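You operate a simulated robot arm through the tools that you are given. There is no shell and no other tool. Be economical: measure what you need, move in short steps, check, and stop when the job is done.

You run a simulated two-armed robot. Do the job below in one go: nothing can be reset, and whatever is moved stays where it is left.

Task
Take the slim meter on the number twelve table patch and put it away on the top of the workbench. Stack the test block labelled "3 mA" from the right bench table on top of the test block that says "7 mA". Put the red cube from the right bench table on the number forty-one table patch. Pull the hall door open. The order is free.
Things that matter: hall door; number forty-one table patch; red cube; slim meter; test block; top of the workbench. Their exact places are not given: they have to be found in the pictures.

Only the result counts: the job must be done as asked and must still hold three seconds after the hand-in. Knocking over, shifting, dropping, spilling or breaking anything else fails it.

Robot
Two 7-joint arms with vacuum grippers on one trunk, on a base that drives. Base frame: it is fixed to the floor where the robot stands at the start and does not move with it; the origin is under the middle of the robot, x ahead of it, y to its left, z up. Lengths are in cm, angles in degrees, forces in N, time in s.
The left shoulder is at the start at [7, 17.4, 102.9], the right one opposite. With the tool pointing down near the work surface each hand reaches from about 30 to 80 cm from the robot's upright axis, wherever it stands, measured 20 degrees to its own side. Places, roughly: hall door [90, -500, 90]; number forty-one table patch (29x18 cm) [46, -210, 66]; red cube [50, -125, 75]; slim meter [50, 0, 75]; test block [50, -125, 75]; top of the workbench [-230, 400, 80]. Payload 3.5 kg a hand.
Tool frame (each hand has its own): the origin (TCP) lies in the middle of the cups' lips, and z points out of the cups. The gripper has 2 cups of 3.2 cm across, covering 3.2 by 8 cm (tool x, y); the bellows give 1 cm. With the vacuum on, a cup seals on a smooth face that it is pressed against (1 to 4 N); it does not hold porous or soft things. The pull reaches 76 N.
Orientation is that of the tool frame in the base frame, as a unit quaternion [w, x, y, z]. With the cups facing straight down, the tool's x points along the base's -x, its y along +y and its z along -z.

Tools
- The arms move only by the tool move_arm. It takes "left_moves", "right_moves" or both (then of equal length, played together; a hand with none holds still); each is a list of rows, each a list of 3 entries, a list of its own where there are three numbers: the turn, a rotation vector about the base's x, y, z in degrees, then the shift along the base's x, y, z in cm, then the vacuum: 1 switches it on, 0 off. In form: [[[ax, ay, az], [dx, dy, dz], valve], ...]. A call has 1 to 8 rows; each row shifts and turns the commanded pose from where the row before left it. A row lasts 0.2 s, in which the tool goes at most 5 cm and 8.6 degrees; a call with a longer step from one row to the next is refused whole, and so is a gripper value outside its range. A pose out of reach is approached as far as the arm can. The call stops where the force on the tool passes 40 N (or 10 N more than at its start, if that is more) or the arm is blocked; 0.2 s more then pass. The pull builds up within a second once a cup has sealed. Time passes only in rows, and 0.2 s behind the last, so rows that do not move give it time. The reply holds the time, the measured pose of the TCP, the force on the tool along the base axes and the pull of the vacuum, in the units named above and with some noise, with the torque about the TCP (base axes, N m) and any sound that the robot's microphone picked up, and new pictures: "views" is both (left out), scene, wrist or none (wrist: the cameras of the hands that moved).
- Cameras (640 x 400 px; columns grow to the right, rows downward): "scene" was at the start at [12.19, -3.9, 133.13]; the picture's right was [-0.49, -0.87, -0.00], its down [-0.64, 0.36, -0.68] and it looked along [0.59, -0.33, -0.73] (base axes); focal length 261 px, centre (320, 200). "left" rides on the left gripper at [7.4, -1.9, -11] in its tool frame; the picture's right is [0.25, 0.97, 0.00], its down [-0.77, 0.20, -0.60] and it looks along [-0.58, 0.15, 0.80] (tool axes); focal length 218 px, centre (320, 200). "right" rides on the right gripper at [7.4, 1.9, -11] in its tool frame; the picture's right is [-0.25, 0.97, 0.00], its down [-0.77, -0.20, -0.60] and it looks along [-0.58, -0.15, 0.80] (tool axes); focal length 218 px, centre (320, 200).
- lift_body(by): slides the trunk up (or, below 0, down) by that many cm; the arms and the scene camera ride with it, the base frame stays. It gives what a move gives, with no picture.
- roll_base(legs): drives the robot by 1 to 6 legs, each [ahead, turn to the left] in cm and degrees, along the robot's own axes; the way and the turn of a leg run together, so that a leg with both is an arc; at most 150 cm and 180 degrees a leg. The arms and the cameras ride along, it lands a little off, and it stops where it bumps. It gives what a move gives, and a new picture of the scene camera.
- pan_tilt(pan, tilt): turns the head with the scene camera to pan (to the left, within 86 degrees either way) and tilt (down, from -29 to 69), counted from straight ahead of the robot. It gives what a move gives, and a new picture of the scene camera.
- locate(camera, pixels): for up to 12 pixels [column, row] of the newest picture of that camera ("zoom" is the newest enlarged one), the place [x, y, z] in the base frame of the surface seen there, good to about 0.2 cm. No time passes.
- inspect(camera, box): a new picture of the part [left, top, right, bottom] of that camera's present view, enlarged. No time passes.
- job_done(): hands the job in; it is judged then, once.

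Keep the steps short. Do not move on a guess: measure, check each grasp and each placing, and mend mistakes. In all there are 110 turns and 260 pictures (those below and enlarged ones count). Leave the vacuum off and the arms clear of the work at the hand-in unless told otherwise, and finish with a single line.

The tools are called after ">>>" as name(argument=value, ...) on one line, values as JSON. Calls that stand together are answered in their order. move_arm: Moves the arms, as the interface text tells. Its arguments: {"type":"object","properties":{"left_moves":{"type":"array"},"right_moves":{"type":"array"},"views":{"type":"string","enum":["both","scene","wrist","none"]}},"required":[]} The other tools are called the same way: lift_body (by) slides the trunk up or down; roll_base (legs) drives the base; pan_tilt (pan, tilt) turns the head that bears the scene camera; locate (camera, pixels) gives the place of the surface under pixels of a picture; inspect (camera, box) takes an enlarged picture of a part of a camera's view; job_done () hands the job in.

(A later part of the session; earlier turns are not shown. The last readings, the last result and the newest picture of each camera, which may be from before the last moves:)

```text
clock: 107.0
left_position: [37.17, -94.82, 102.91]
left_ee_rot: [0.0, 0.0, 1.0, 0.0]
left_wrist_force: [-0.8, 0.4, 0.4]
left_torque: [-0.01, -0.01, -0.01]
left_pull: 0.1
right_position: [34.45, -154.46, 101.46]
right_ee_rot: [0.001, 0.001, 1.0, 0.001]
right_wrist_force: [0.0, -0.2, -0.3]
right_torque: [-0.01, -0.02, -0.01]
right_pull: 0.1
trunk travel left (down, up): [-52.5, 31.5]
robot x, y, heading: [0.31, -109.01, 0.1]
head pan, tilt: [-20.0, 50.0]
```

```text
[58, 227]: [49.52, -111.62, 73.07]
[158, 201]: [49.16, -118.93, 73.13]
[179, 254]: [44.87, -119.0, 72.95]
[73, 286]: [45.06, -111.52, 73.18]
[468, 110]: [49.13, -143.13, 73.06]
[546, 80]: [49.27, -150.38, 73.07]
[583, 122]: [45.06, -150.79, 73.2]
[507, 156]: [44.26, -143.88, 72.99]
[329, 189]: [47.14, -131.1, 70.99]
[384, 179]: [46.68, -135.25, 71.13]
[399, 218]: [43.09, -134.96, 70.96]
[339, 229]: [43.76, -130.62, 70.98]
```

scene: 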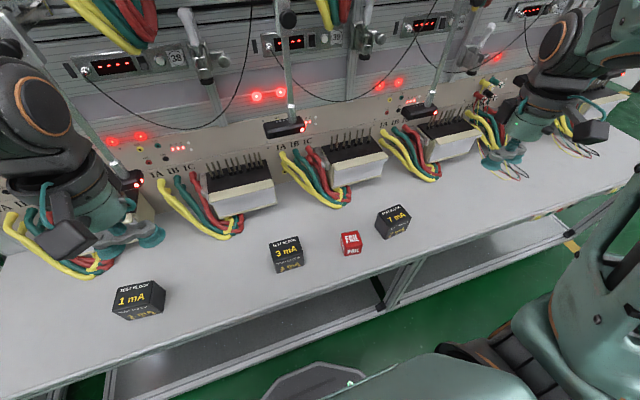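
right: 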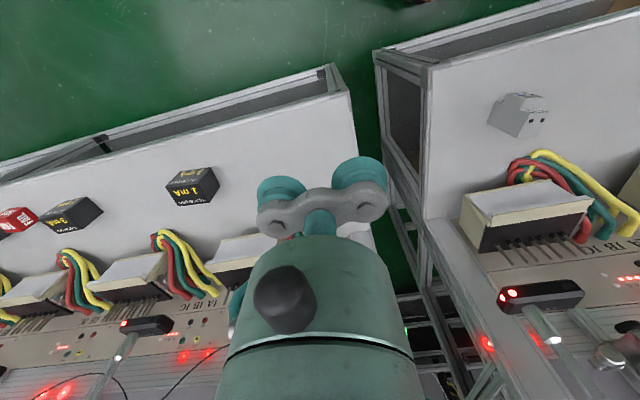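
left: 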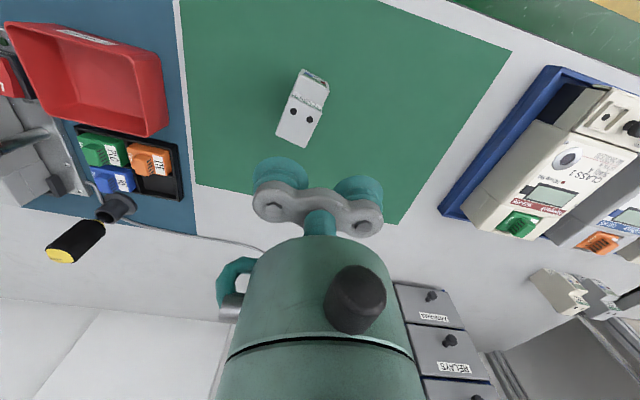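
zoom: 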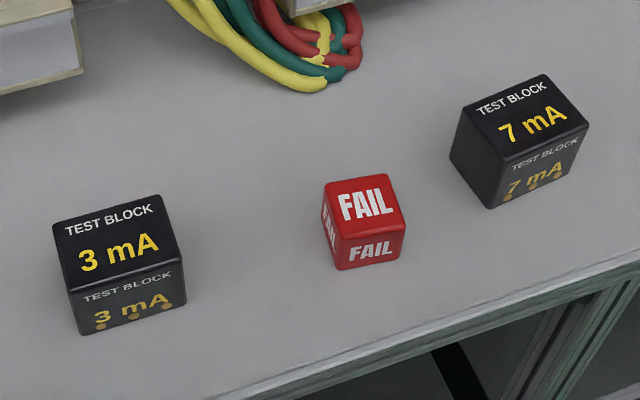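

3 mA top is about 5 x 8 cm centred (47.15,-115.25); 7 mA centred near (46.9,-147.0), turned a few degrees. I bring the right hand over 3 mA and move the left one aside.

>>> move_arm(right_moves=[[[0, 0, 0], [1.6, 4.5, 0], 0], [[0, 0, 0], [1.6, 4.5, 0], 0], [[0, 0, 0], [1.6, 4.5, 0], 0], [[0, 0, 0], [1.6, 4.5, 0], 0], [[0, 0, 0], [1.6, 4.5, 0], 0], [[0, 0, 0], [1.6, 4.5, 0], 0], [[0, 0, 0], [1.6, 4.5, 0], 0], [[0, 0, 0], [1.5, 4.3, 0], 0]], left_moves=[[[0, 0, 0], [0, 3, 0], 0], [[0, 0, 0], [0, 3, 0], 0], [[0, 0, 0], [0, 3, 0], 0], [[0, 0, 0], [0, 3, 0], 0], [[0, 0, 0], [0, 3, 0], 0], [[0, 0, 0], [0, 3, 0], 0], [[0, 0, 0], [0, 2, 0], 0], [[0, 0, 0], [0, 0, 0], 0]], views="none")

>>> move_arm(right_moves=[[[0, 0, 0], [0, 0, -4], 0], [[0, 0, 0], [0, 0, -4], 0], [[0, 0, 0], [0, 0, -4], 0], [[0, 0, 0], [0, 0, -4], 0], [[0, 0, 0], [0, 0, -4], 0], [[0, 0, 0], [0, 0, 0], 0]], views="both")

```text
clock: 108.8
left_position: [37.09, -74.68, 102.82]
left_ee_rot: [0.0, -0.001, 1.0, -0.001]
left_wrist_force: [-0.7, 0.4, -0.4]
left_torque: [0.02, 0.01, -0.02]
left_pull: 0.0
right_position: [47.17, -118.25, 101.47]
right_ee_rot: [0.001, -0.001, 1.0, -0.002]
right_wrist_force: [-0.4, 0.6, 0.5]
right_torque: [-0.02, -0.01, -0.01]
right_pull: 0.0
trunk travel left (down, up): [-52.5, 31.5]
robot x, y, heading: [-0.14, -109.18, -0.1]
head pan, tilt: [-20.0, 50.0]
```

```text
clock: 110.2
left_position: [37.11, -74.93, 103.01]
left_ee_rot: [0.0, -0.001, 1.0, -0.001]
left_wrist_force: [-0.9, 0.4, 0.0]
left_torque: [-0.03, 0.0, -0.05]
left_pull: 0.0
right_position: [47.18, -118.51, 81.69]
right_ee_rot: [0.003, 0.002, 1.0, 0.005]
right_wrist_force: [-0.4, -0.5, 0.5]
right_torque: [-0.02, 0.01, 0.0]
right_pull: 0.1
trunk travel left (down, up): [-52.5, 31.5]
robot x, y, heading: [-0.03, -109.25, 0.1]
head pan, tilt: [-20.0, 50.0]
```

scene: 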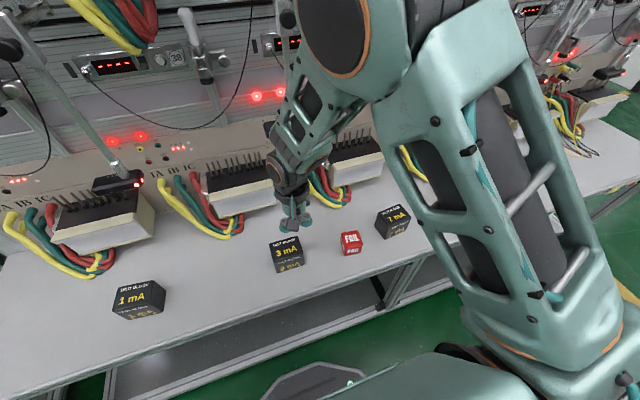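
right: 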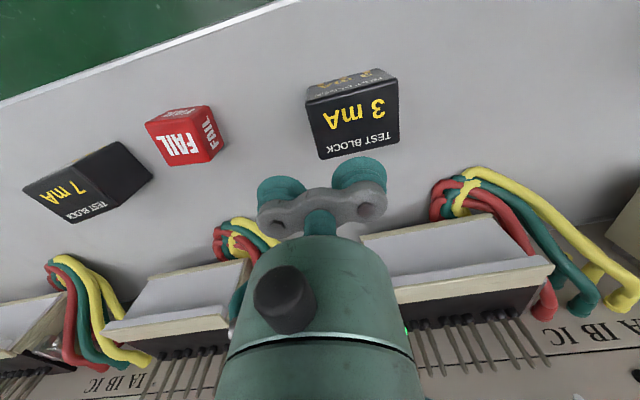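

I zoom the wrist view to measure both tops more finely.

>>> inspect(camera="right", box=[290, 60, 420, 170])

>>> locate(camera="right", pixels=[[309, 107], [395, 86], [396, 138], [323, 157], [27, 192], [72, 162], [116, 205], [74, 220], [150, 178]])

>>> inspect(camera="right", box=[10, 90, 240, 230])

```text
3.64 times, centred on (355, 115) of right
```

zoom: 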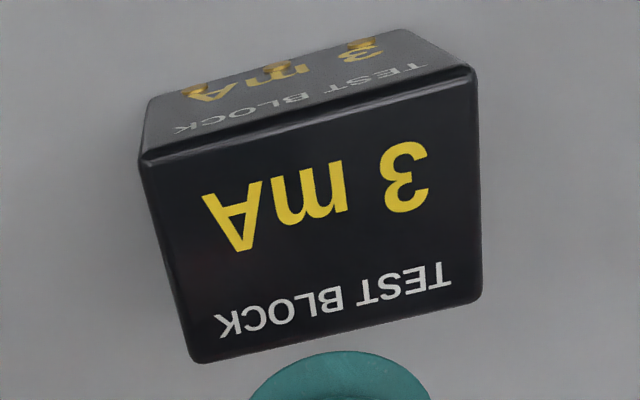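

```text
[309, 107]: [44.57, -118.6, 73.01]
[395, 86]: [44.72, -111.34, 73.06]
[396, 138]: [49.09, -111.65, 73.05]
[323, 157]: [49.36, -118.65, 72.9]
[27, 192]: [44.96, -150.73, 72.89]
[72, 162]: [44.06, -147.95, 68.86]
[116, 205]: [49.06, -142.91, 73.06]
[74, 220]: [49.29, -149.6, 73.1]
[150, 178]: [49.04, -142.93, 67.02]
```

```text
2.78 times, centred on (125, 160) of right
```

zoom: 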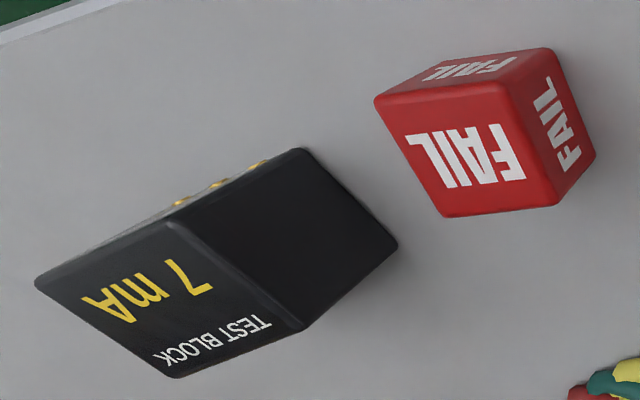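

I want a better yaw for 7 mA, so I slide the hand over it (clearance 8 cm) and look from there.

>>> move_arm(right_moves=[[[0, 0, 0], [0, -4.5, 1], 0], [[0, 0, 0], [0, -4.5, 1], 0], [[0, 0, 0], [0, -4.5, 0], 0], [[0, 0, 0], [0, -4.5, 0], 0], [[0, 0, 0], [0, -4.5, 0], 0], [[0, 0, 0], [0, -4.5, 0], 0], [[0, 0, 0], [0, -4.5, 0], 0], [[0, 0, 0], [0, 0, 0], 0]], views="wrist")

>>> inspect(camera="right", box=[290, 60, 420, 170])

```text
clock: 112.0
left_position: [37.12, -74.79, 102.94]
left_ee_rot: [0.0, -0.001, 1.0, 0.0]
left_wrist_force: [1.2, 0.2, 0.2]
left_torque: [-0.02, -0.02, 0.02]
left_pull: 0.0
right_position: [47.03, -150.08, 83.48]
right_ee_rot: [0.0, 0.0, 1.0, -0.002]
right_wrist_force: [-0.2, 0.9, 0.0]
right_torque: [-0.02, 0.0, -0.02]
right_pull: 0.0
trunk travel left (down, up): [-52.5, 31.5]
robot x, y, heading: [-0.26, -108.61, 0.1]
head pan, tilt: [-20.0, 50.0]
```

right: 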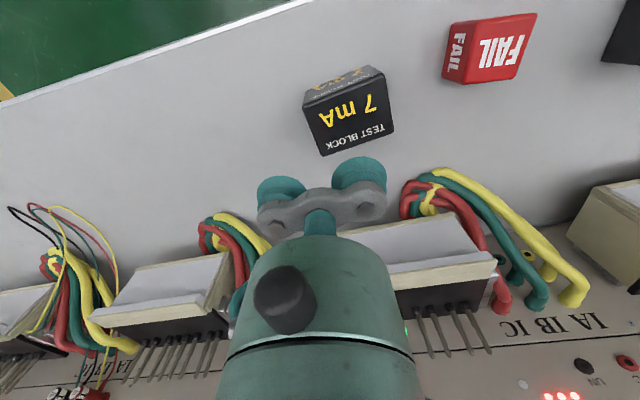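

```text
3.64 times, centred on (355, 115) of right
```

zoom: 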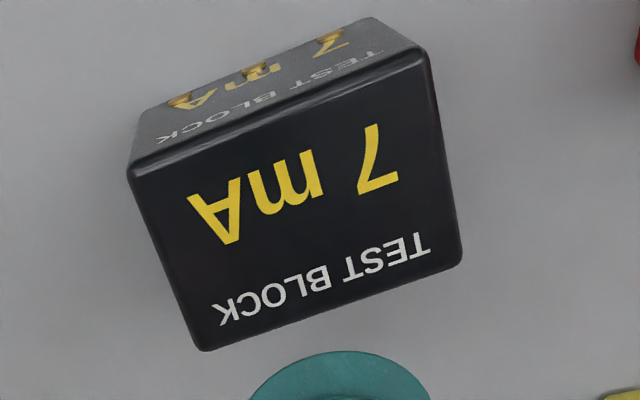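

>>> locate(camera="zoom", pixels=[[138, 176], [422, 64], [454, 256], [208, 342], [280, 120], [440, 160], [330, 298], [170, 260]])

```text
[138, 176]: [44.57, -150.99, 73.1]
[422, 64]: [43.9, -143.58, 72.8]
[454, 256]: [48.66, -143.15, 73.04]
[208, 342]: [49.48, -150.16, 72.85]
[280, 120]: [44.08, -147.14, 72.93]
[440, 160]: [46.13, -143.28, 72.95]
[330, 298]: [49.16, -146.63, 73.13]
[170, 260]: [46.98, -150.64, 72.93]
```

7 mA: centre (46.65,-146.97), yaw ≈ +6°; 3 mA: centre (46.94,-115.06), yaw ≈ -1.5°. I go back over 3 mA and descend to 1.5 cm above.

>>> move_arm(right_moves=[[[0, 0, 0], [0, 4.6, 0], 0], [[0, 0, 0], [0, 4.6, 0], 0], [[0, 0, 0], [0, 4.6, 0], 0], [[0, 0, 0], [0, 4.6, 0], 0], [[0, 0, 0], [0, 4.6, 0], 0], [[0, 0, 0], [0, 4.6, 0], 0], [[0, 0, 0], [-0.1, 4.0, 0], 0], [[0, 0, 0], [0, 0, -4], 0]], views="none")

>>> move_arm(right_moves=[[[0, 0, 0], [0, 0, -3.5], 0], [[0, 0, 0], [0, 0, -1], 0], [[0, 0, 0], [0, 0, 0], 0]], views="wrist")

```text
clock: 113.8
left_position: [37.41, -74.86, 102.86]
left_ee_rot: [-0.002, 0.0, 1.0, 0.001]
left_wrist_force: [0.9, -0.7, 0.8]
left_torque: [-0.02, 0.02, -0.03]
left_pull: 0.1
right_position: [47.15, -118.45, 79.27]
right_ee_rot: [0.0, 0.0, 1.0, 0.0]
right_wrist_force: [0.8, 0.0, -0.6]
right_torque: [-0.02, -0.01, -0.02]
right_pull: 0.0
trunk travel left (down, up): [-52.5, 31.5]
robot x, y, heading: [0.08, -109.31, 0.1]
head pan, tilt: [-20.0, 50.0]
```

```text
clock: 114.6
left_position: [37.14, -74.94, 102.99]
left_ee_rot: [0.0, -0.001, 1.0, 0.0]
left_wrist_force: [-0.4, 0.4, -0.6]
left_torque: [-0.01, -0.02, -0.01]
left_pull: 0.1
right_position: [47.01, -118.44, 74.9]
right_ee_rot: [0.001, -0.001, 1.0, 0.001]
right_wrist_force: [-0.3, -0.4, 0.5]
right_torque: [0.0, 0.03, 0.02]
right_pull: 0.0
trunk travel left (down, up): [-52.5, 31.5]
robot x, y, heading: [-0.4, -109.08, 0.1]
head pan, tilt: [-20.0, 50.0]
```

right: 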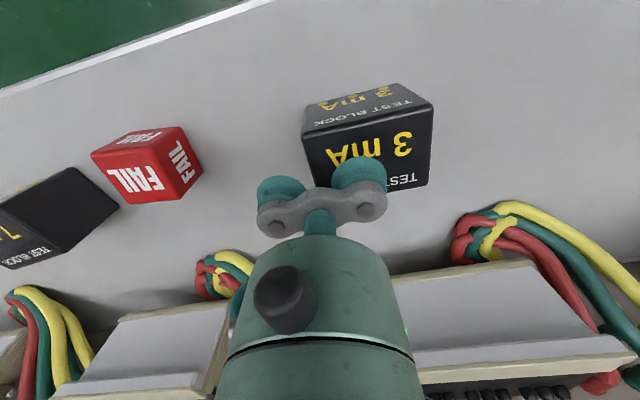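

Right cup is over the block, the other one clear of its edge. I press on with the vacuum.

>>> move_arm(right_moves=[[[0, 0, 0], [0, 0, -1.2], 1], [[0, 0, 0], [0, 0, -0.5], 1], [[0, 0, 0], [0, 0, -0.3], 1], [[0, 0, 0], [0, 0, -0.2], 1], [[0, 0, 0], [0, 0, 0], 1], [[0, 0, 0], [0, 0, 0], 1], [[0, 0, 0], [0, 0, 0], 1]], views="wrist")

```text
clock: 116.2
left_position: [37.06, -74.89, 103.07]
left_ee_rot: [0.001, 0.0, 1.0, 0.001]
left_wrist_force: [-0.1, 0.5, 0.5]
left_torque: [0.0, -0.01, 0.02]
left_pull: 0.0
right_position: [46.95, -118.49, 72.65]
right_ee_rot: [0.002, -0.001, 1.0, 0.0]
right_wrist_force: [6.5, -6.0, 21.4]
right_torque: [1.09, 0.01, -0.11]
right_pull: 37.6
trunk travel left (down, up): [-52.5, 31.5]
robot x, y, heading: [-0.27, -108.9, -0.2]
head pan, tilt: [-20.0, 50.0]
```

right: 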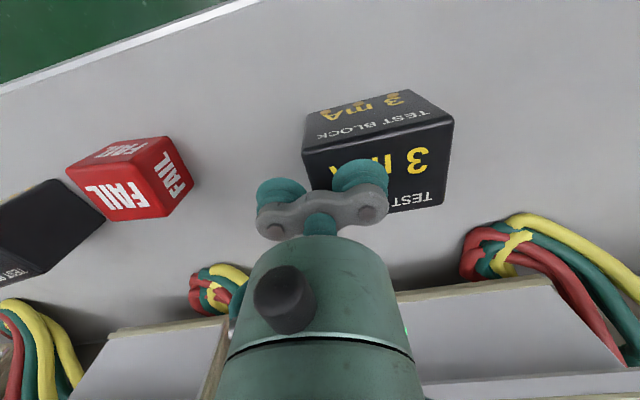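

Sealed at 37.6 N. I lift 14 cm.

>>> move_arm(right_moves=[[[0, 0, 0], [0, 0, 1], 1], [[0, 0, 0], [0, 0, 3], 1], [[0, 0, 0], [0, 0, 3.5], 1], [[0, 0, 0], [0, 0, 3.5], 1], [[0, 0, 0], [0, 0, 3], 1], [[0, 0, 0], [0, 0, 0], 1]], views="wrist")

>>> move_arm(right_moves=[[[0, 0, 0], [0, -4, 0], 1], [[0, 0, 0], [0, -4.5, 0], 1], [[0, 0, 0], [0, -4.5, 0], 1], [[0, 0, 0], [0, -4.5, 0], 1], [[0, 0, 0], [0, -4.5, 0], 1], [[0, 0, 0], [0, -4.5, 0], 1], [[0, 0, 7.5], [0.15, -4.4, 0], 1], [[0, 0, 0], [0, -1, 0], 1]], views="both")

```text
clock: 117.6
left_position: [37.21, -74.7, 102.79]
left_ee_rot: [0.0, -0.001, 1.0, 0.001]
left_wrist_force: [-0.3, -0.2, 0.2]
left_torque: [0.01, 0.0, -0.01]
left_pull: 0.1
right_position: [47.0, -118.5, 86.67]
right_ee_rot: [0.0, 0.0, 1.0, -0.001]
right_wrist_force: [0.0, 0.0, -3.9]
right_torque: [0.7, 0.01, 0.02]
right_pull: 37.3
trunk travel left (down, up): [-52.5, 31.5]
robot x, y, heading: [0.08, -109.38, 0.2]
head pan, tilt: [-20.0, 50.0]
```

right: 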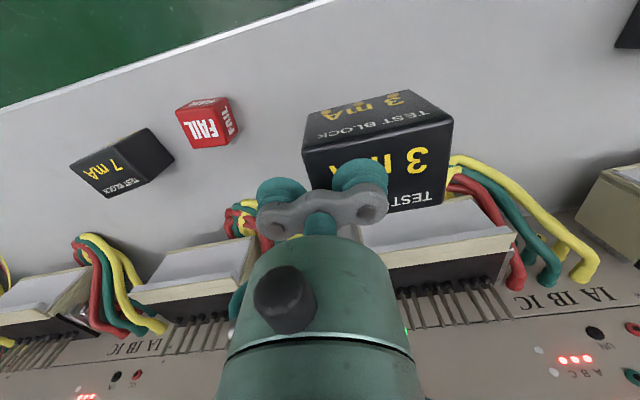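

```text
clock: 119.4
left_position: [37.06, -74.81, 102.9]
left_ee_rot: [0.001, -0.001, 1.0, 0.0]
left_wrist_force: [0.9, 0.1, 0.3]
left_torque: [0.03, 0.01, 0.0]
left_pull: 0.1
right_position: [47.09, -150.4, 86.75]
right_ee_rot: [0.0, -0.066, 0.998, 0.0]
right_wrist_force: [0.0, 0.6, -3.1]
right_torque: [0.67, 0.06, -0.05]
right_pull: 37.7
trunk travel left (down, up): [-52.5, 31.5]
robot x, y, heading: [-0.09, -109.17, -0.2]
head pan, tilt: [-20.0, 50.0]
```

scene: 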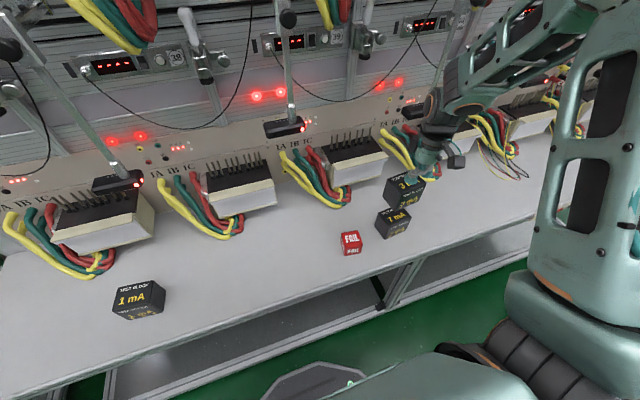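
right: 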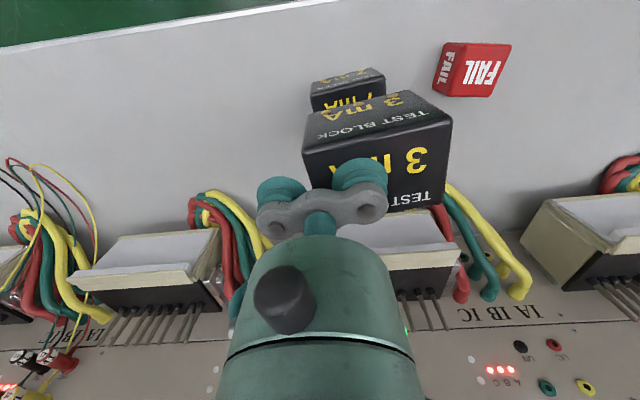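

Aligned by the numbers (TCP 47.1,-150.4, yaw +7.5). I lower to just above 7 mA and check from the cameras.

>>> move_arm(right_moves=[[[0, 0, 0], [0, 0, -3], 1], [[0, 0, 0], [0, 0, -2], 1], [[0, 0, 0], [0, 0, -1], 1], [[0, 0, 0], [0, 0, 0], 1]], views="wrist")

>>> inspect(camera="scene", box=[350, 160, 450, 260])

>>> inspect(camera="right", box=[280, 60, 470, 220])

```text
clock: 120.4
left_position: [37.17, -74.91, 102.9]
left_ee_rot: [0.0, -0.001, 1.0, 0.001]
left_wrist_force: [0.3, -0.9, 0.1]
left_torque: [0.0, 0.01, -0.01]
left_pull: 0.1
right_position: [47.07, -150.47, 80.65]
right_ee_rot: [0.0, -0.066, 0.998, 0.0]
right_wrist_force: [-0.4, -0.9, -3.5]
right_torque: [0.67, 0.07, -0.04]
right_pull: 38.1
trunk travel left (down, up): [-52.5, 31.5]
robot x, y, heading: [-0.39, -109.25, 0.1]
head pan, tilt: [-20.0, 50.0]
```

right: 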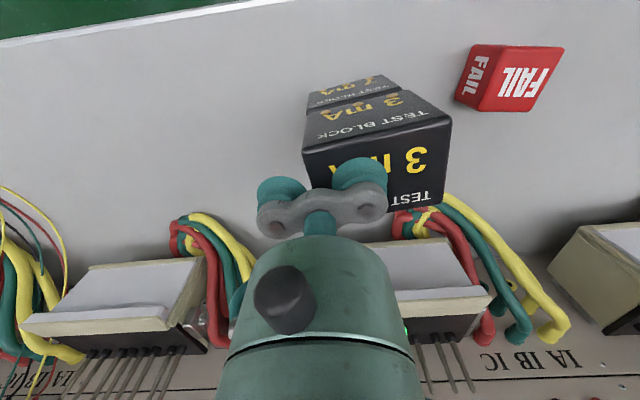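

```text
4.00 times, centred on (400, 210) of scene
```

zoom: 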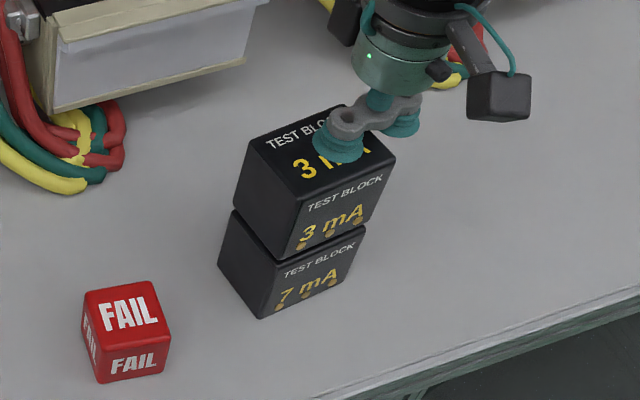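

```text
2.50 times, centred on (375, 140) of right
```

zoom: 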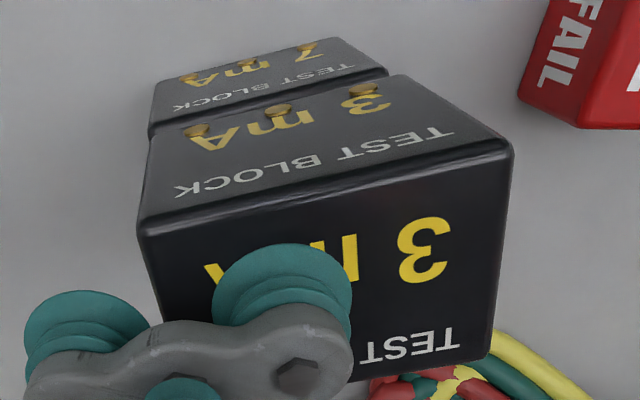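

The faces and edges line up with a narrow gap. I lower finely to contact.

>>> move_arm(right_moves=[[[0, 0, 0], [0, 0, -0.4], 1], [[0, 0, 0], [0, 0, -0.2], 1], [[0, 0, 0], [0, 0, -0.2], 1], [[0, 0, 0], [0, 0, -0.1], 1], [[0, 0, 0], [0, 0, 0], 1]], views="none")

```text
clock: 121.6
left_position: [37.13, -74.73, 102.87]
left_ee_rot: [0.0, -0.001, 1.0, 0.0]
left_wrist_force: [-0.1, 0.1, -0.9]
left_torque: [-0.01, 0.0, -0.01]
left_pull: 0.1
right_position: [47.12, -150.45, 79.92]
right_ee_rot: [0.001, -0.065, 0.998, -0.001]
right_wrist_force: [0.1, -1.1, 6.0]
right_torque: [0.88, 0.2, 0.0]
right_pull: 38.2
trunk travel left (down, up): [-52.5, 31.5]
robot x, y, heading: [0.13, -109.36, 0.2]
head pan, tilt: [-20.0, 50.0]
```

Contact at 79.9. I release, wait, then rise.

>>> move_arm(right_moves=[[[0, 0, 0], [0, 0, 0], 0], [[0, 0, 0], [0, 0, 0], 0], [[0, 0, 0], [0, 0, 0], 0], [[0, 0, 0], [0, 0, 0], 0], [[0, 0, 0], [0, 0, 1], 0], [[0, 0, 0], [0, 0, 3], 0], [[0, 0, 0], [0, 0, 4], 0], [[0, 0, 0], [0, 0, 4], 0]], views="wrist")

>>> inspect(camera="scene", box=[350, 160, 450, 260])

```text
clock: 123.4
left_position: [37.05, -74.75, 102.87]
left_ee_rot: [0.0, -0.001, 1.0, 0.0]
left_wrist_force: [0.5, -0.4, -0.7]
left_torque: [-0.01, 0.0, -0.01]
left_pull: 0.0
right_position: [46.95, -150.37, 91.94]
right_ee_rot: [0.001, -0.065, 0.998, 0.0]
right_wrist_force: [-0.3, -0.3, 0.6]
right_torque: [-0.02, -0.02, -0.02]
right_pull: 0.0
trunk travel left (down, up): [-52.5, 31.5]
robot x, y, heading: [-0.09, -109.46, 0.1]
head pan, tilt: [-20.0, 50.0]
```

right: 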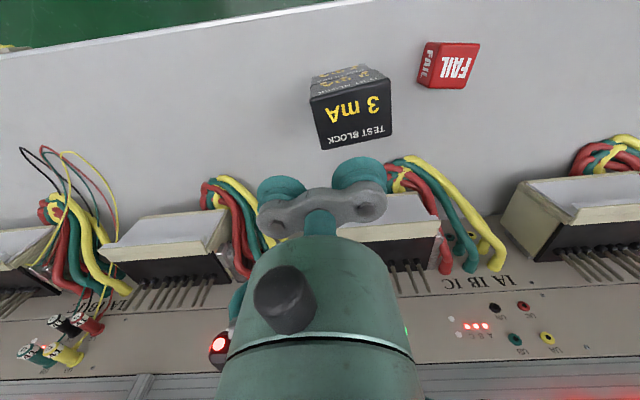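

```text
4.00 times, centred on (400, 210) of scene
```

zoom: 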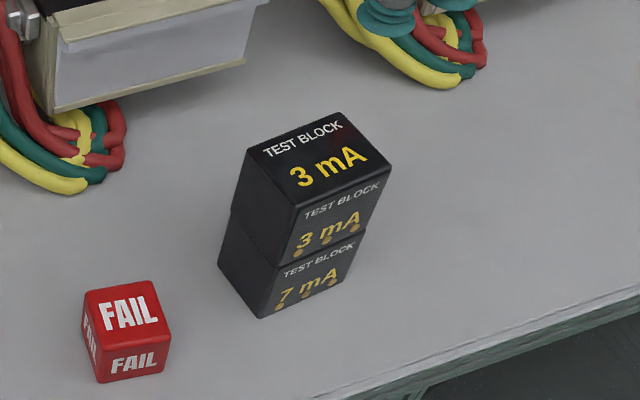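

The stack is square and stable. Next the red cube (top z 71, centre ≈(45.2,-133.0)). I bring the -y cup over it, keeping the other cup away from the stack.

>>> move_arm(right_moves=[[[0, 0, 0], [0, 4.5, 0], 0], [[0, 0, -7.5], [-0.5, 4.5, 0], 0], [[0, 0, 0], [-0.5, 4.5, 0], 0], [[0, 0, 0], [-0.5, 4, 0], 0], [[0, 0, 0], [-0.3, 2.2, -3], 0], [[0, 0, 0], [0, 0, -4], 0], [[0, 0, 0], [0, 0, -4], 0], [[0, 0, 0], [0, 0, 0], 0]], views="both")

>>> inspect(camera="right", box=[200, 70, 360, 170])

```text
clock: 125.2
left_position: [37.04, -74.85, 102.93]
left_ee_rot: [0.001, -0.001, 1.0, 0.0]
left_wrist_force: [-0.3, -0.1, 0.6]
left_torque: [0.06, 0.0, 0.02]
left_pull: 0.1
right_position: [45.27, -130.73, 80.86]
right_ee_rot: [0.001, 0.001, 1.0, 0.0]
right_wrist_force: [-0.1, 0.0, 0.9]
right_torque: [0.03, 0.02, 0.03]
right_pull: 0.0
trunk travel left (down, up): [-52.5, 31.5]
robot x, y, heading: [-0.04, -109.43, 0.1]
head pan, tilt: [-20.0, 50.0]
```

scene: 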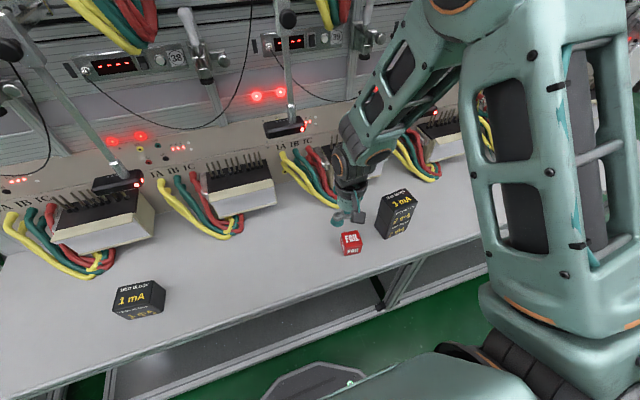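
right: 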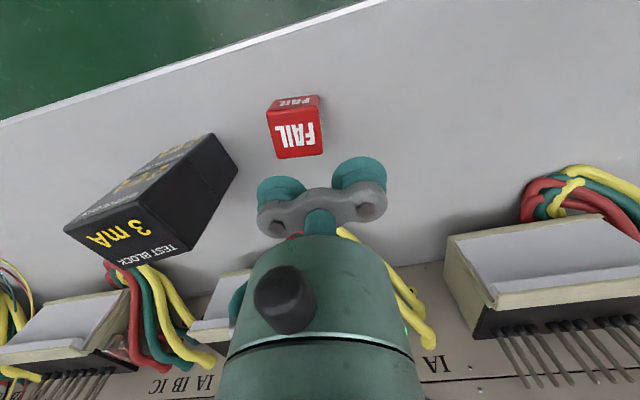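

```text
4.00 times, centred on (280, 120) of right
```

zoom: 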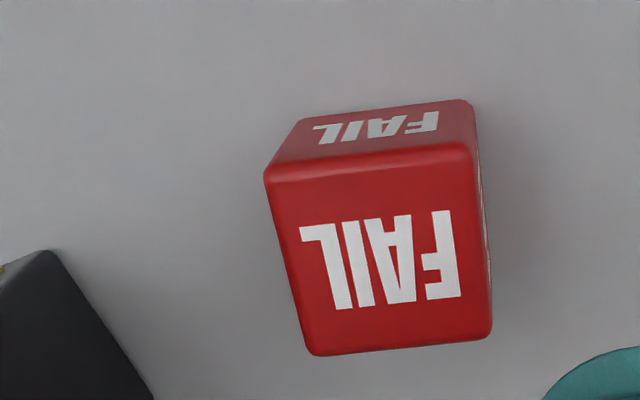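

>>> locate(camera="zoom", pixels=[[275, 182], [466, 155], [482, 328], [318, 346], [380, 255]])

```text
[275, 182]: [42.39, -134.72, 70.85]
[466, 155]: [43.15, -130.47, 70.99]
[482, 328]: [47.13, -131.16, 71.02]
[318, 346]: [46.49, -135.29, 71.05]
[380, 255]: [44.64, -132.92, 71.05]
```

Cube centre (44.85,-132.9). Small correction, then down with the vacuum.

>>> move_arm(right_moves=[[[0, 0, 0], [-0.35, 0.2, -4], 0], [[0, 0, 0], [0, 0, -4], 0], [[0, 0, 0], [0, 0, -1.4], 1], [[0, 0, 0], [0, 0, -0.5], 1], [[0, 0, 0], [0, 0, -0.3], 1], [[0, 0, 0], [0, 0, 0], 1], [[0, 0, 0], [0, 0, 0], 1], [[0, 0, 0], [0, 0, 0], 1]], views="wrist")

```text
clock: 127.0
left_position: [36.97, -74.73, 102.91]
left_ee_rot: [0.001, -0.001, 1.0, 0.0]
left_wrist_force: [0.1, 0.4, 0.3]
left_torque: [0.0, 0.02, -0.01]
left_pull: 0.1
right_position: [44.99, -130.58, 70.77]
right_ee_rot: [0.002, 0.0, 1.0, -0.001]
right_wrist_force: [4.4, -0.4, 20.9]
right_torque: [-1.05, -0.01, 0.06]
right_pull: 37.6
trunk travel left (down, up): [-52.5, 31.5]
robot x, y, heading: [-0.05, -109.3, 0.1]
head pan, tilt: [-20.0, 50.0]
```

right: 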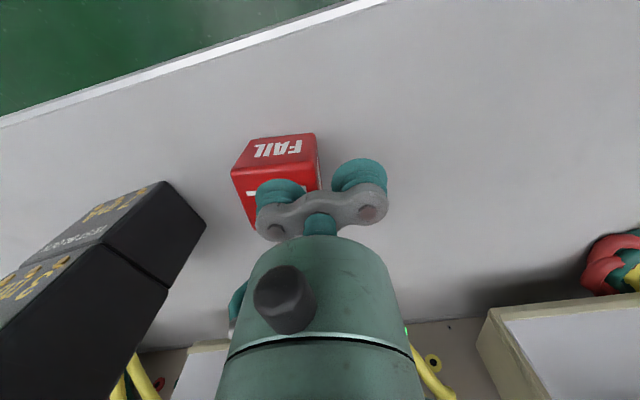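

Held (37.6 N). I lift high, then draw in.

>>> move_arm(right_moves=[[[0, 0, 0], [0, 0, 1], 1], [[0, 0, 0], [0, 0, 3.5], 1], [[0, 0, 0], [0, 0, 4.5], 1], [[0, 0, 0], [0, 0, 4.5], 1], [[0, 0, 0], [0, 0, 4.5], 1], [[0, 0, 0], [0, 0, 4.5], 1], [[0, 0, 0], [0, 0, 4.5], 1], [[0, 0, 0], [0, 0, 3], 1]], views="none")

>>> move_arm(right_moves=[[[0, 0, 0], [-3, -2, 0], 1], [[0, 0, 0], [-3, -2, 0], 1], [[0, 0, 0], [-2, -3, 0], 1], [[0, 0, 0], [0, -4, 0], 1], [[0, 0, 0], [0, -3, 0], 1], [[0, 0, 0], [0, 0, 0], 1]], views="both")

```text
clock: 128.8
left_position: [37.11, -74.86, 102.9]
left_ee_rot: [0.0, -0.001, 1.0, 0.0]
left_wrist_force: [-0.2, 0.0, 0.1]
left_torque: [0.03, -0.02, -0.02]
left_pull: 0.1
right_position: [44.89, -130.53, 100.68]
right_ee_rot: [-0.001, -0.001, 1.0, 0.0]
right_wrist_force: [-1.1, 0.6, -1.2]
right_torque: [-0.91, 0.0, 0.01]
right_pull: 37.5
trunk travel left (down, up): [-52.5, 31.5]
robot x, y, heading: [0.01, -109.3, 0.1]
head pan, tilt: [-20.0, 50.0]
```

```text
clock: 130.2
left_position: [37.22, -74.78, 102.81]
left_ee_rot: [0.001, -0.001, 1.0, -0.001]
left_wrist_force: [-0.8, 0.4, -0.2]
left_torque: [0.0, -0.01, 0.02]
left_pull: 0.1
right_position: [37.01, -144.54, 100.52]
right_ee_rot: [-0.001, -0.001, 1.0, 0.0]
right_wrist_force: [-0.7, -0.4, -0.8]
right_torque: [-0.92, -0.01, 0.0]
right_pull: 38.0
trunk travel left (down, up): [-52.5, 31.5]
robot x, y, heading: [-0.22, -109.24, 0.5]
head pan, tilt: [-20.0, 50.0]
```

scene: 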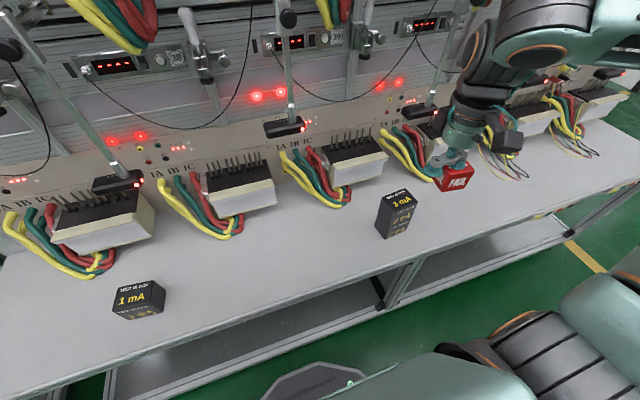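
right: 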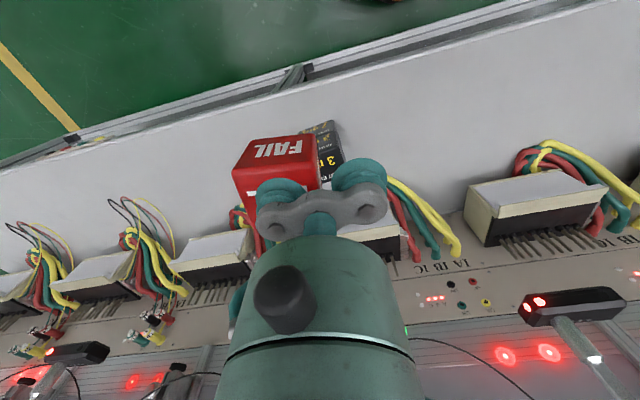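

I back off, drive toward y≈-188, and face the bench there.

>>> roll_base(legs=[[-45, 0], [0, -90], [78, 0], [0, 90]])

>>> pan_tilt(pan=-5, tilt=30)

```text
clock: 144.3
left_position: [-7.5, -152.14, 102.83]
left_ee_rot: [0.0, -0.015, 1.0, 0.0]
left_wrist_force: [-0.1, 0.8, -0.5]
left_torque: [0.03, 0.01, -0.01]
left_pull: 0.2
right_position: [-5.63, -221.63, 100.56]
right_ee_rot: [0.0, -0.015, 1.0, 0.0]
right_wrist_force: [0.3, -0.8, -1.0]
right_torque: [-0.93, -0.02, 0.02]
right_pull: 37.7
trunk travel left (down, up): [-52.5, 31.5]
robot x, y, heading: [-43.73, -187.16, 1.8]
head pan, tilt: [-20.0, 50.0]
```

scene: 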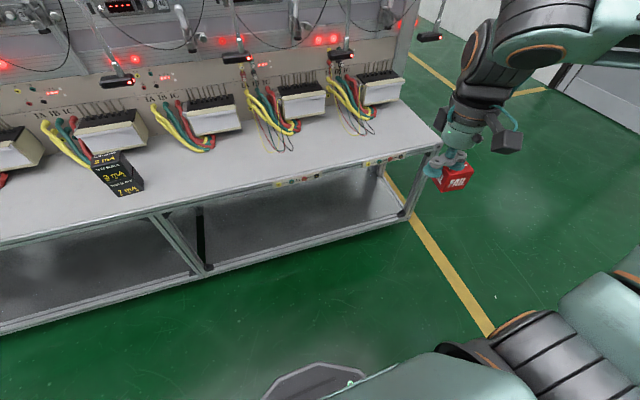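

```text
clock: 145.2
left_position: [-7.46, -152.0, 102.96]
left_ee_rot: [0.001, -0.015, 1.0, 0.001]
left_wrist_force: [-1.0, -0.7, 0.2]
left_torque: [0.03, -0.03, 0.03]
left_pull: 0.0
right_position: [-5.65, -221.67, 100.52]
right_ee_rot: [0.0, -0.015, 1.0, 0.0]
right_wrist_force: [-0.9, -0.6, -0.8]
right_torque: [-0.9, -0.05, -0.02]
right_pull: 37.7
trunk travel left (down, up): [-52.5, 31.5]
robot x, y, heading: [-43.56, -187.63, 1.7]
head pan, tilt: [-5.0, 30.0]
```

scene: 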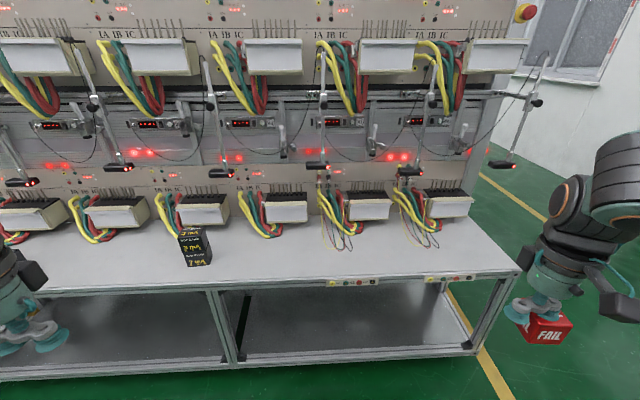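

I look for the station plate with 41.

>>> inspect(camera="scene", box=[200, 100, 480, 280])

>>> locate(camera="scene", pixels=[[374, 122], [455, 125], [275, 125], [370, 250], [430, 260], [350, 283], [440, 280], [510, 262], [340, 245]])

```text
2.22 times, centred on (340, 190) of scene
```

zoom: 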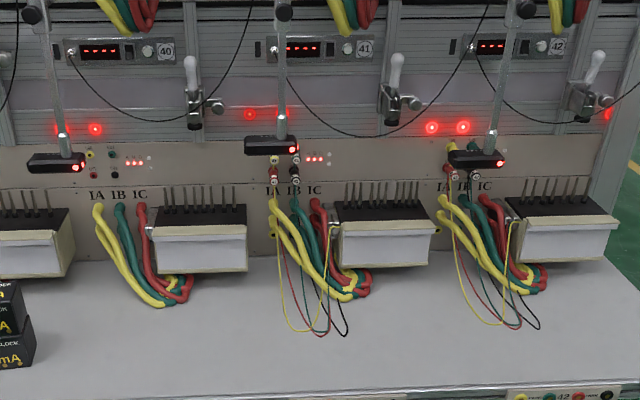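

```text
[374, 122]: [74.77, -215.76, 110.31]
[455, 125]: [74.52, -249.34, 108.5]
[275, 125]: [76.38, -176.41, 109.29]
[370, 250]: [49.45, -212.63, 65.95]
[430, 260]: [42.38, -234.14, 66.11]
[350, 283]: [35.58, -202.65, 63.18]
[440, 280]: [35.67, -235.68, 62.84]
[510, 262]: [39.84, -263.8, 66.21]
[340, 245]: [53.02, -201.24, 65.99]
```

>>> inspect(camera="scene", box=[280, 200, 500, 310])

>>> inspect(camera="scene", box=[315, 265, 395, 300])

```text
2.91 times, centred on (390, 255) of scene
```

zoom: 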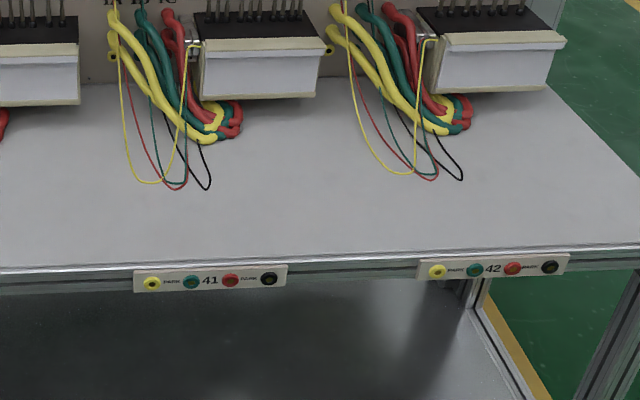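

```text
8.00 times, centred on (355, 282) of scene
```

zoom: 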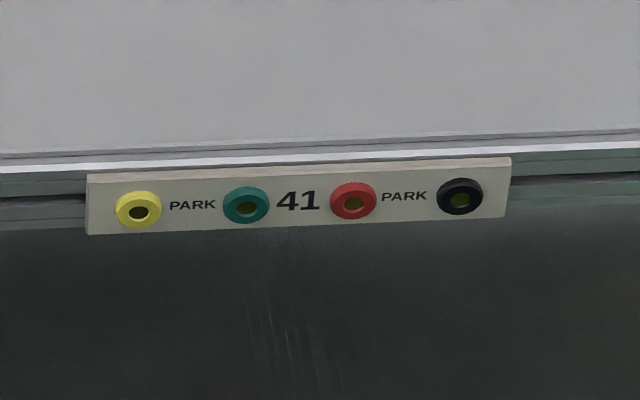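

Panel 41 on the table edge is centred near y≈-203.5 and the given patch centre is -210, so a spot near (44,-207) lies well inside. I measure where the thin wires lie and drive closer.

>>> locate(camera="scene", pixels=[[332, 263], [350, 265], [353, 260], [326, 281], [379, 279], [338, 275], [358, 270]])

>>> roll_base(legs=[[37, -1.7]])

>>> pan_tilt(pan=-15, tilt=48)

```text
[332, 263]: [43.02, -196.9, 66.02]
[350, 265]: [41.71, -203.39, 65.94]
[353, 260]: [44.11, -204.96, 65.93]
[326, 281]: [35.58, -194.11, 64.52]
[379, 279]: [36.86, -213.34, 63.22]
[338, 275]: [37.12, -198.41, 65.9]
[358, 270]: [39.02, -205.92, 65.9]
```

```text
clock: 147.5
left_position: [30.57, -152.57, 102.97]
left_ee_rot: [0.0, 0.0, 1.0, 0.0]
left_wrist_force: [0.8, 0.5, 0.3]
left_torque: [0.01, 0.01, 0.03]
left_pull: 0.0
right_position: [30.32, -222.08, 100.56]
right_ee_rot: [0.0, 0.0, 1.0, 0.0]
right_wrist_force: [0.4, -0.1, -0.7]
right_torque: [-0.89, -0.02, 0.02]
right_pull: 37.4
trunk travel left (down, up): [-52.5, 31.5]
robot x, y, heading: [-6.63, -186.79, 0.3]
head pan, tilt: [-5.0, 30.0]
```

scene: 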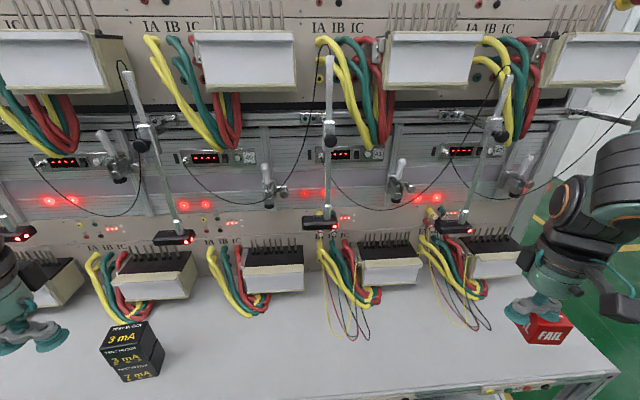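

```text
clock: 148.3
left_position: [30.41, -152.58, 103.09]
left_ee_rot: [0.0, 0.0, 1.0, 0.0]
left_wrist_force: [-0.4, -0.6, -0.2]
left_torque: [0.01, 0.01, 0.02]
left_pull: 0.1
right_position: [30.26, -222.17, 100.58]
right_ee_rot: [0.001, -0.001, 1.0, 0.001]
right_wrist_force: [-0.7, 0.6, -1.1]
right_torque: [-0.89, -0.01, 0.01]
right_pull: 37.7
trunk travel left (down, up): [-52.5, 31.5]
robot x, y, heading: [-6.99, -186.82, -0.3]
head pan, tilt: [-15.0, 48.0]
```

scene: 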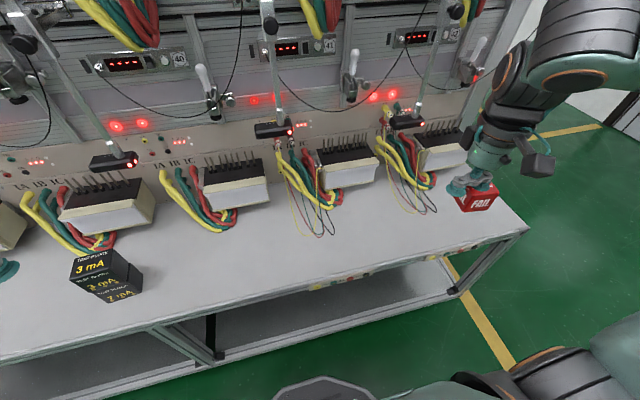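

>>> inspect(camera="scene", box=[270, 180, 470, 300])

>>> locate(camera="scene", pixels=[[321, 237], [334, 234], [300, 231], [362, 235], [345, 252], [375, 230], [425, 212], [345, 275], [350, 200], [335, 207]])

```text
3.20 times, centred on (370, 240) of scene
```

zoom: 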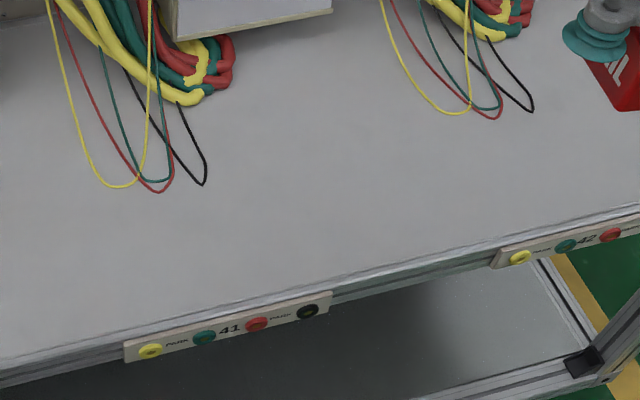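

```text
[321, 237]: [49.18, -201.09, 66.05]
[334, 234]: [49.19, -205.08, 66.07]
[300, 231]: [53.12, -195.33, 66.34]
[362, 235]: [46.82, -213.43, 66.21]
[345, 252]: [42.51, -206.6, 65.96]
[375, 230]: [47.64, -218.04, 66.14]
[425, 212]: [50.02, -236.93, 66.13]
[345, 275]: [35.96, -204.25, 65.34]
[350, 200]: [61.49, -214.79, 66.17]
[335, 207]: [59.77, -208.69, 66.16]
```

Spot (44.5,-209.5) is clear of the wires (x≥49 there). TCP goes to (44.5,-207.1).

>>> move_arm(right_moves=[[[0, 0, 0], [2.8, 3, 0], 1], [[0, 0, 0], [2.8, 3, 0], 1], [[0, 0, 0], [2.9, 3, 0], 1], [[0, 0, 0], [2.9, 3, 0], 1], [[0, 0, 0], [2.8, 3.1, 0], 1], [[0, 0, 0], [0, 0, -4.5], 1], [[0, 0, 0], [0, 0, -4.5], 1], [[0, 0, 0], [0, 0, -4.5], 1]], views="none")

>>> move_arm(right_moves=[[[0, 0, 0], [0, 0, -4.5], 1], [[0, 0, 0], [0, 0, -4.5], 1], [[0, 0, 0], [0, 0, -3], 1], [[0, 0, 0], [0, 0, -1.5], 1], [[0, 0, 0], [0, 0, 0], 1]], views="both")

```text
clock: 150.1
left_position: [30.44, -152.63, 102.81]
left_ee_rot: [0.0, 0.001, 1.0, 0.001]
left_wrist_force: [-0.2, 0.6, -0.6]
left_torque: [0.0, 0.02, 0.0]
left_pull: 0.1
right_position: [44.53, -206.98, 86.91]
right_ee_rot: [0.0, -0.001, 1.0, 0.0]
right_wrist_force: [0.2, 0.7, -0.6]
right_torque: [-0.88, 0.02, -0.02]
right_pull: 38.1
trunk travel left (down, up): [-52.5, 31.5]
robot x, y, heading: [-6.58, -187.08, 0.1]
head pan, tilt: [-15.0, 48.0]
```

```text
clock: 151.3
left_position: [30.33, -152.5, 102.86]
left_ee_rot: [0.0, 0.001, 1.0, 0.0]
left_wrist_force: [0.4, -0.3, 0.5]
left_torque: [-0.03, -0.05, -0.02]
left_pull: 0.1
right_position: [44.51, -207.13, 73.53]
right_ee_rot: [0.001, -0.001, 1.0, -0.001]
right_wrist_force: [-0.4, 0.1, -0.9]
right_torque: [-0.86, -0.01, -0.05]
right_pull: 37.8
trunk travel left (down, up): [-52.5, 31.5]
robot x, y, heading: [-6.77, -187.1, 0.1]
head pan, tilt: [-15.0, 48.0]
```

scene: 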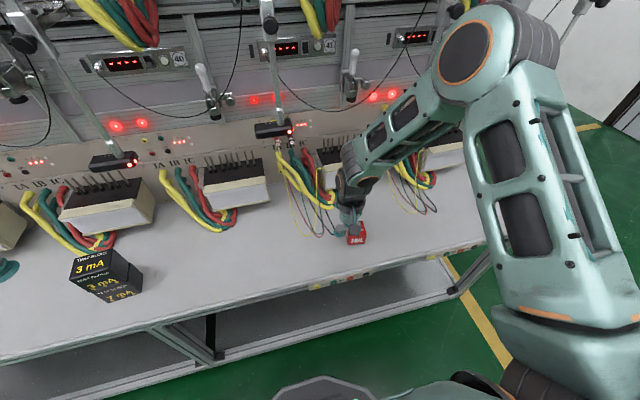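
right: 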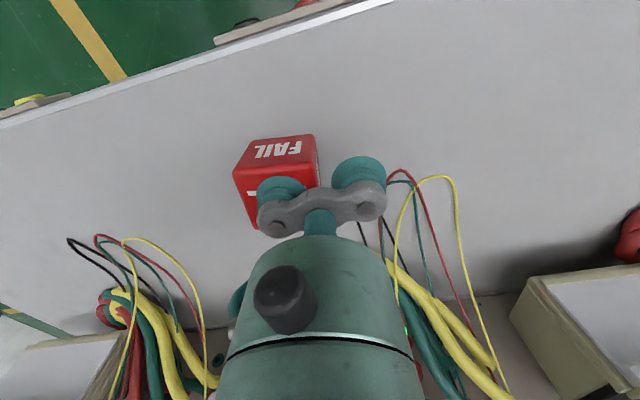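

Contact expected at TCP z≈70.9. I lower finely.

>>> move_arm(right_moves=[[[0, 0, 0], [0, 0, -1.8], 1], [[0, 0, 0], [0, 0, -0.4], 1], [[0, 0, 0], [0, 0, -0.2], 1], [[0, 0, 0], [0, 0, -0.2], 1], [[0, 0, 0], [0, 0, 0], 1]], views="none")

```text
clock: 152.5
left_position: [30.5, -152.55, 102.94]
left_ee_rot: [0.0, 0.001, 1.0, -0.001]
left_wrist_force: [-0.1, 0.3, -0.3]
left_torque: [0.0, 0.01, 0.0]
left_pull: 0.0
right_position: [44.45, -207.14, 70.96]
right_ee_rot: [0.0, 0.0, 1.0, 0.0]
right_wrist_force: [0.6, -1.0, 4.1]
right_torque: [-0.98, 0.03, 0.0]
right_pull: 37.2
trunk travel left (down, up): [-52.5, 31.5]
robot x, y, heading: [-6.91, -187.13, -0.2]
head pan, tilt: [-15.0, 48.0]
```

Touching (4 N). I release and rise.

>>> move_arm(right_moves=[[[0, 0, 0], [0, 0, 0], 0], [[0, 0, 0], [0, 0, 0], 0], [[0, 0, 0], [0, 0, 0], 0], [[0, 0, 0], [0, 0, 1], 0], [[0, 0, 0], [0, 0, 4], 0], [[0, 0, 0], [0, 0, 4.5], 0], [[0, 0, 0], [0, 0, 4.5], 0], [[0, 0, 0], [0, 0, 4.5], 0]], views="wrist")

>>> locate(camera="right", pixels=[[296, 125], [330, 130]])

>>> move_arm(right_moves=[[[0, 0, 0], [-3, -1, 4], 0], [[0, 0, 0], [-3, -2, 4], 0], [[0, 0, 0], [-3, -2, 3], 0], [[0, 0, 0], [-3, -2, 0], 0], [[0, 0, 0], [0, -4, 0], 0], [[0, 0, 0], [0, -4, 0], 0]], views="scene")

```text
clock: 154.3
left_position: [30.39, -152.49, 102.92]
left_ee_rot: [0.001, 0.0, 1.0, 0.001]
left_wrist_force: [-0.5, -0.5, -0.1]
left_torque: [0.0, 0.02, 0.03]
left_pull: 0.1
right_position: [44.42, -207.21, 89.41]
right_ee_rot: [0.002, 0.0, 1.0, 0.0]
right_wrist_force: [-0.5, -0.1, -0.6]
right_torque: [-0.02, 0.0, 0.01]
right_pull: 0.1
trunk travel left (down, up): [-52.5, 31.5]
robot x, y, heading: [-7.0, -186.99, 0.0]
head pan, tilt: [-15.0, 48.0]
```

right: 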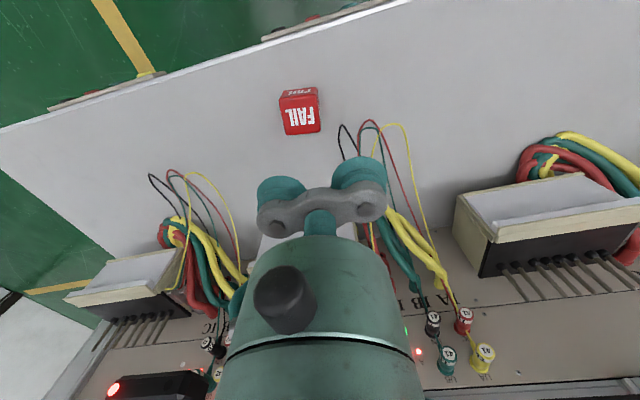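

```text
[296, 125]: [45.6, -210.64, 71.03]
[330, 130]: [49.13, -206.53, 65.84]
```

```text
refused: row 1 steps farther than a row can; nothing moved
```

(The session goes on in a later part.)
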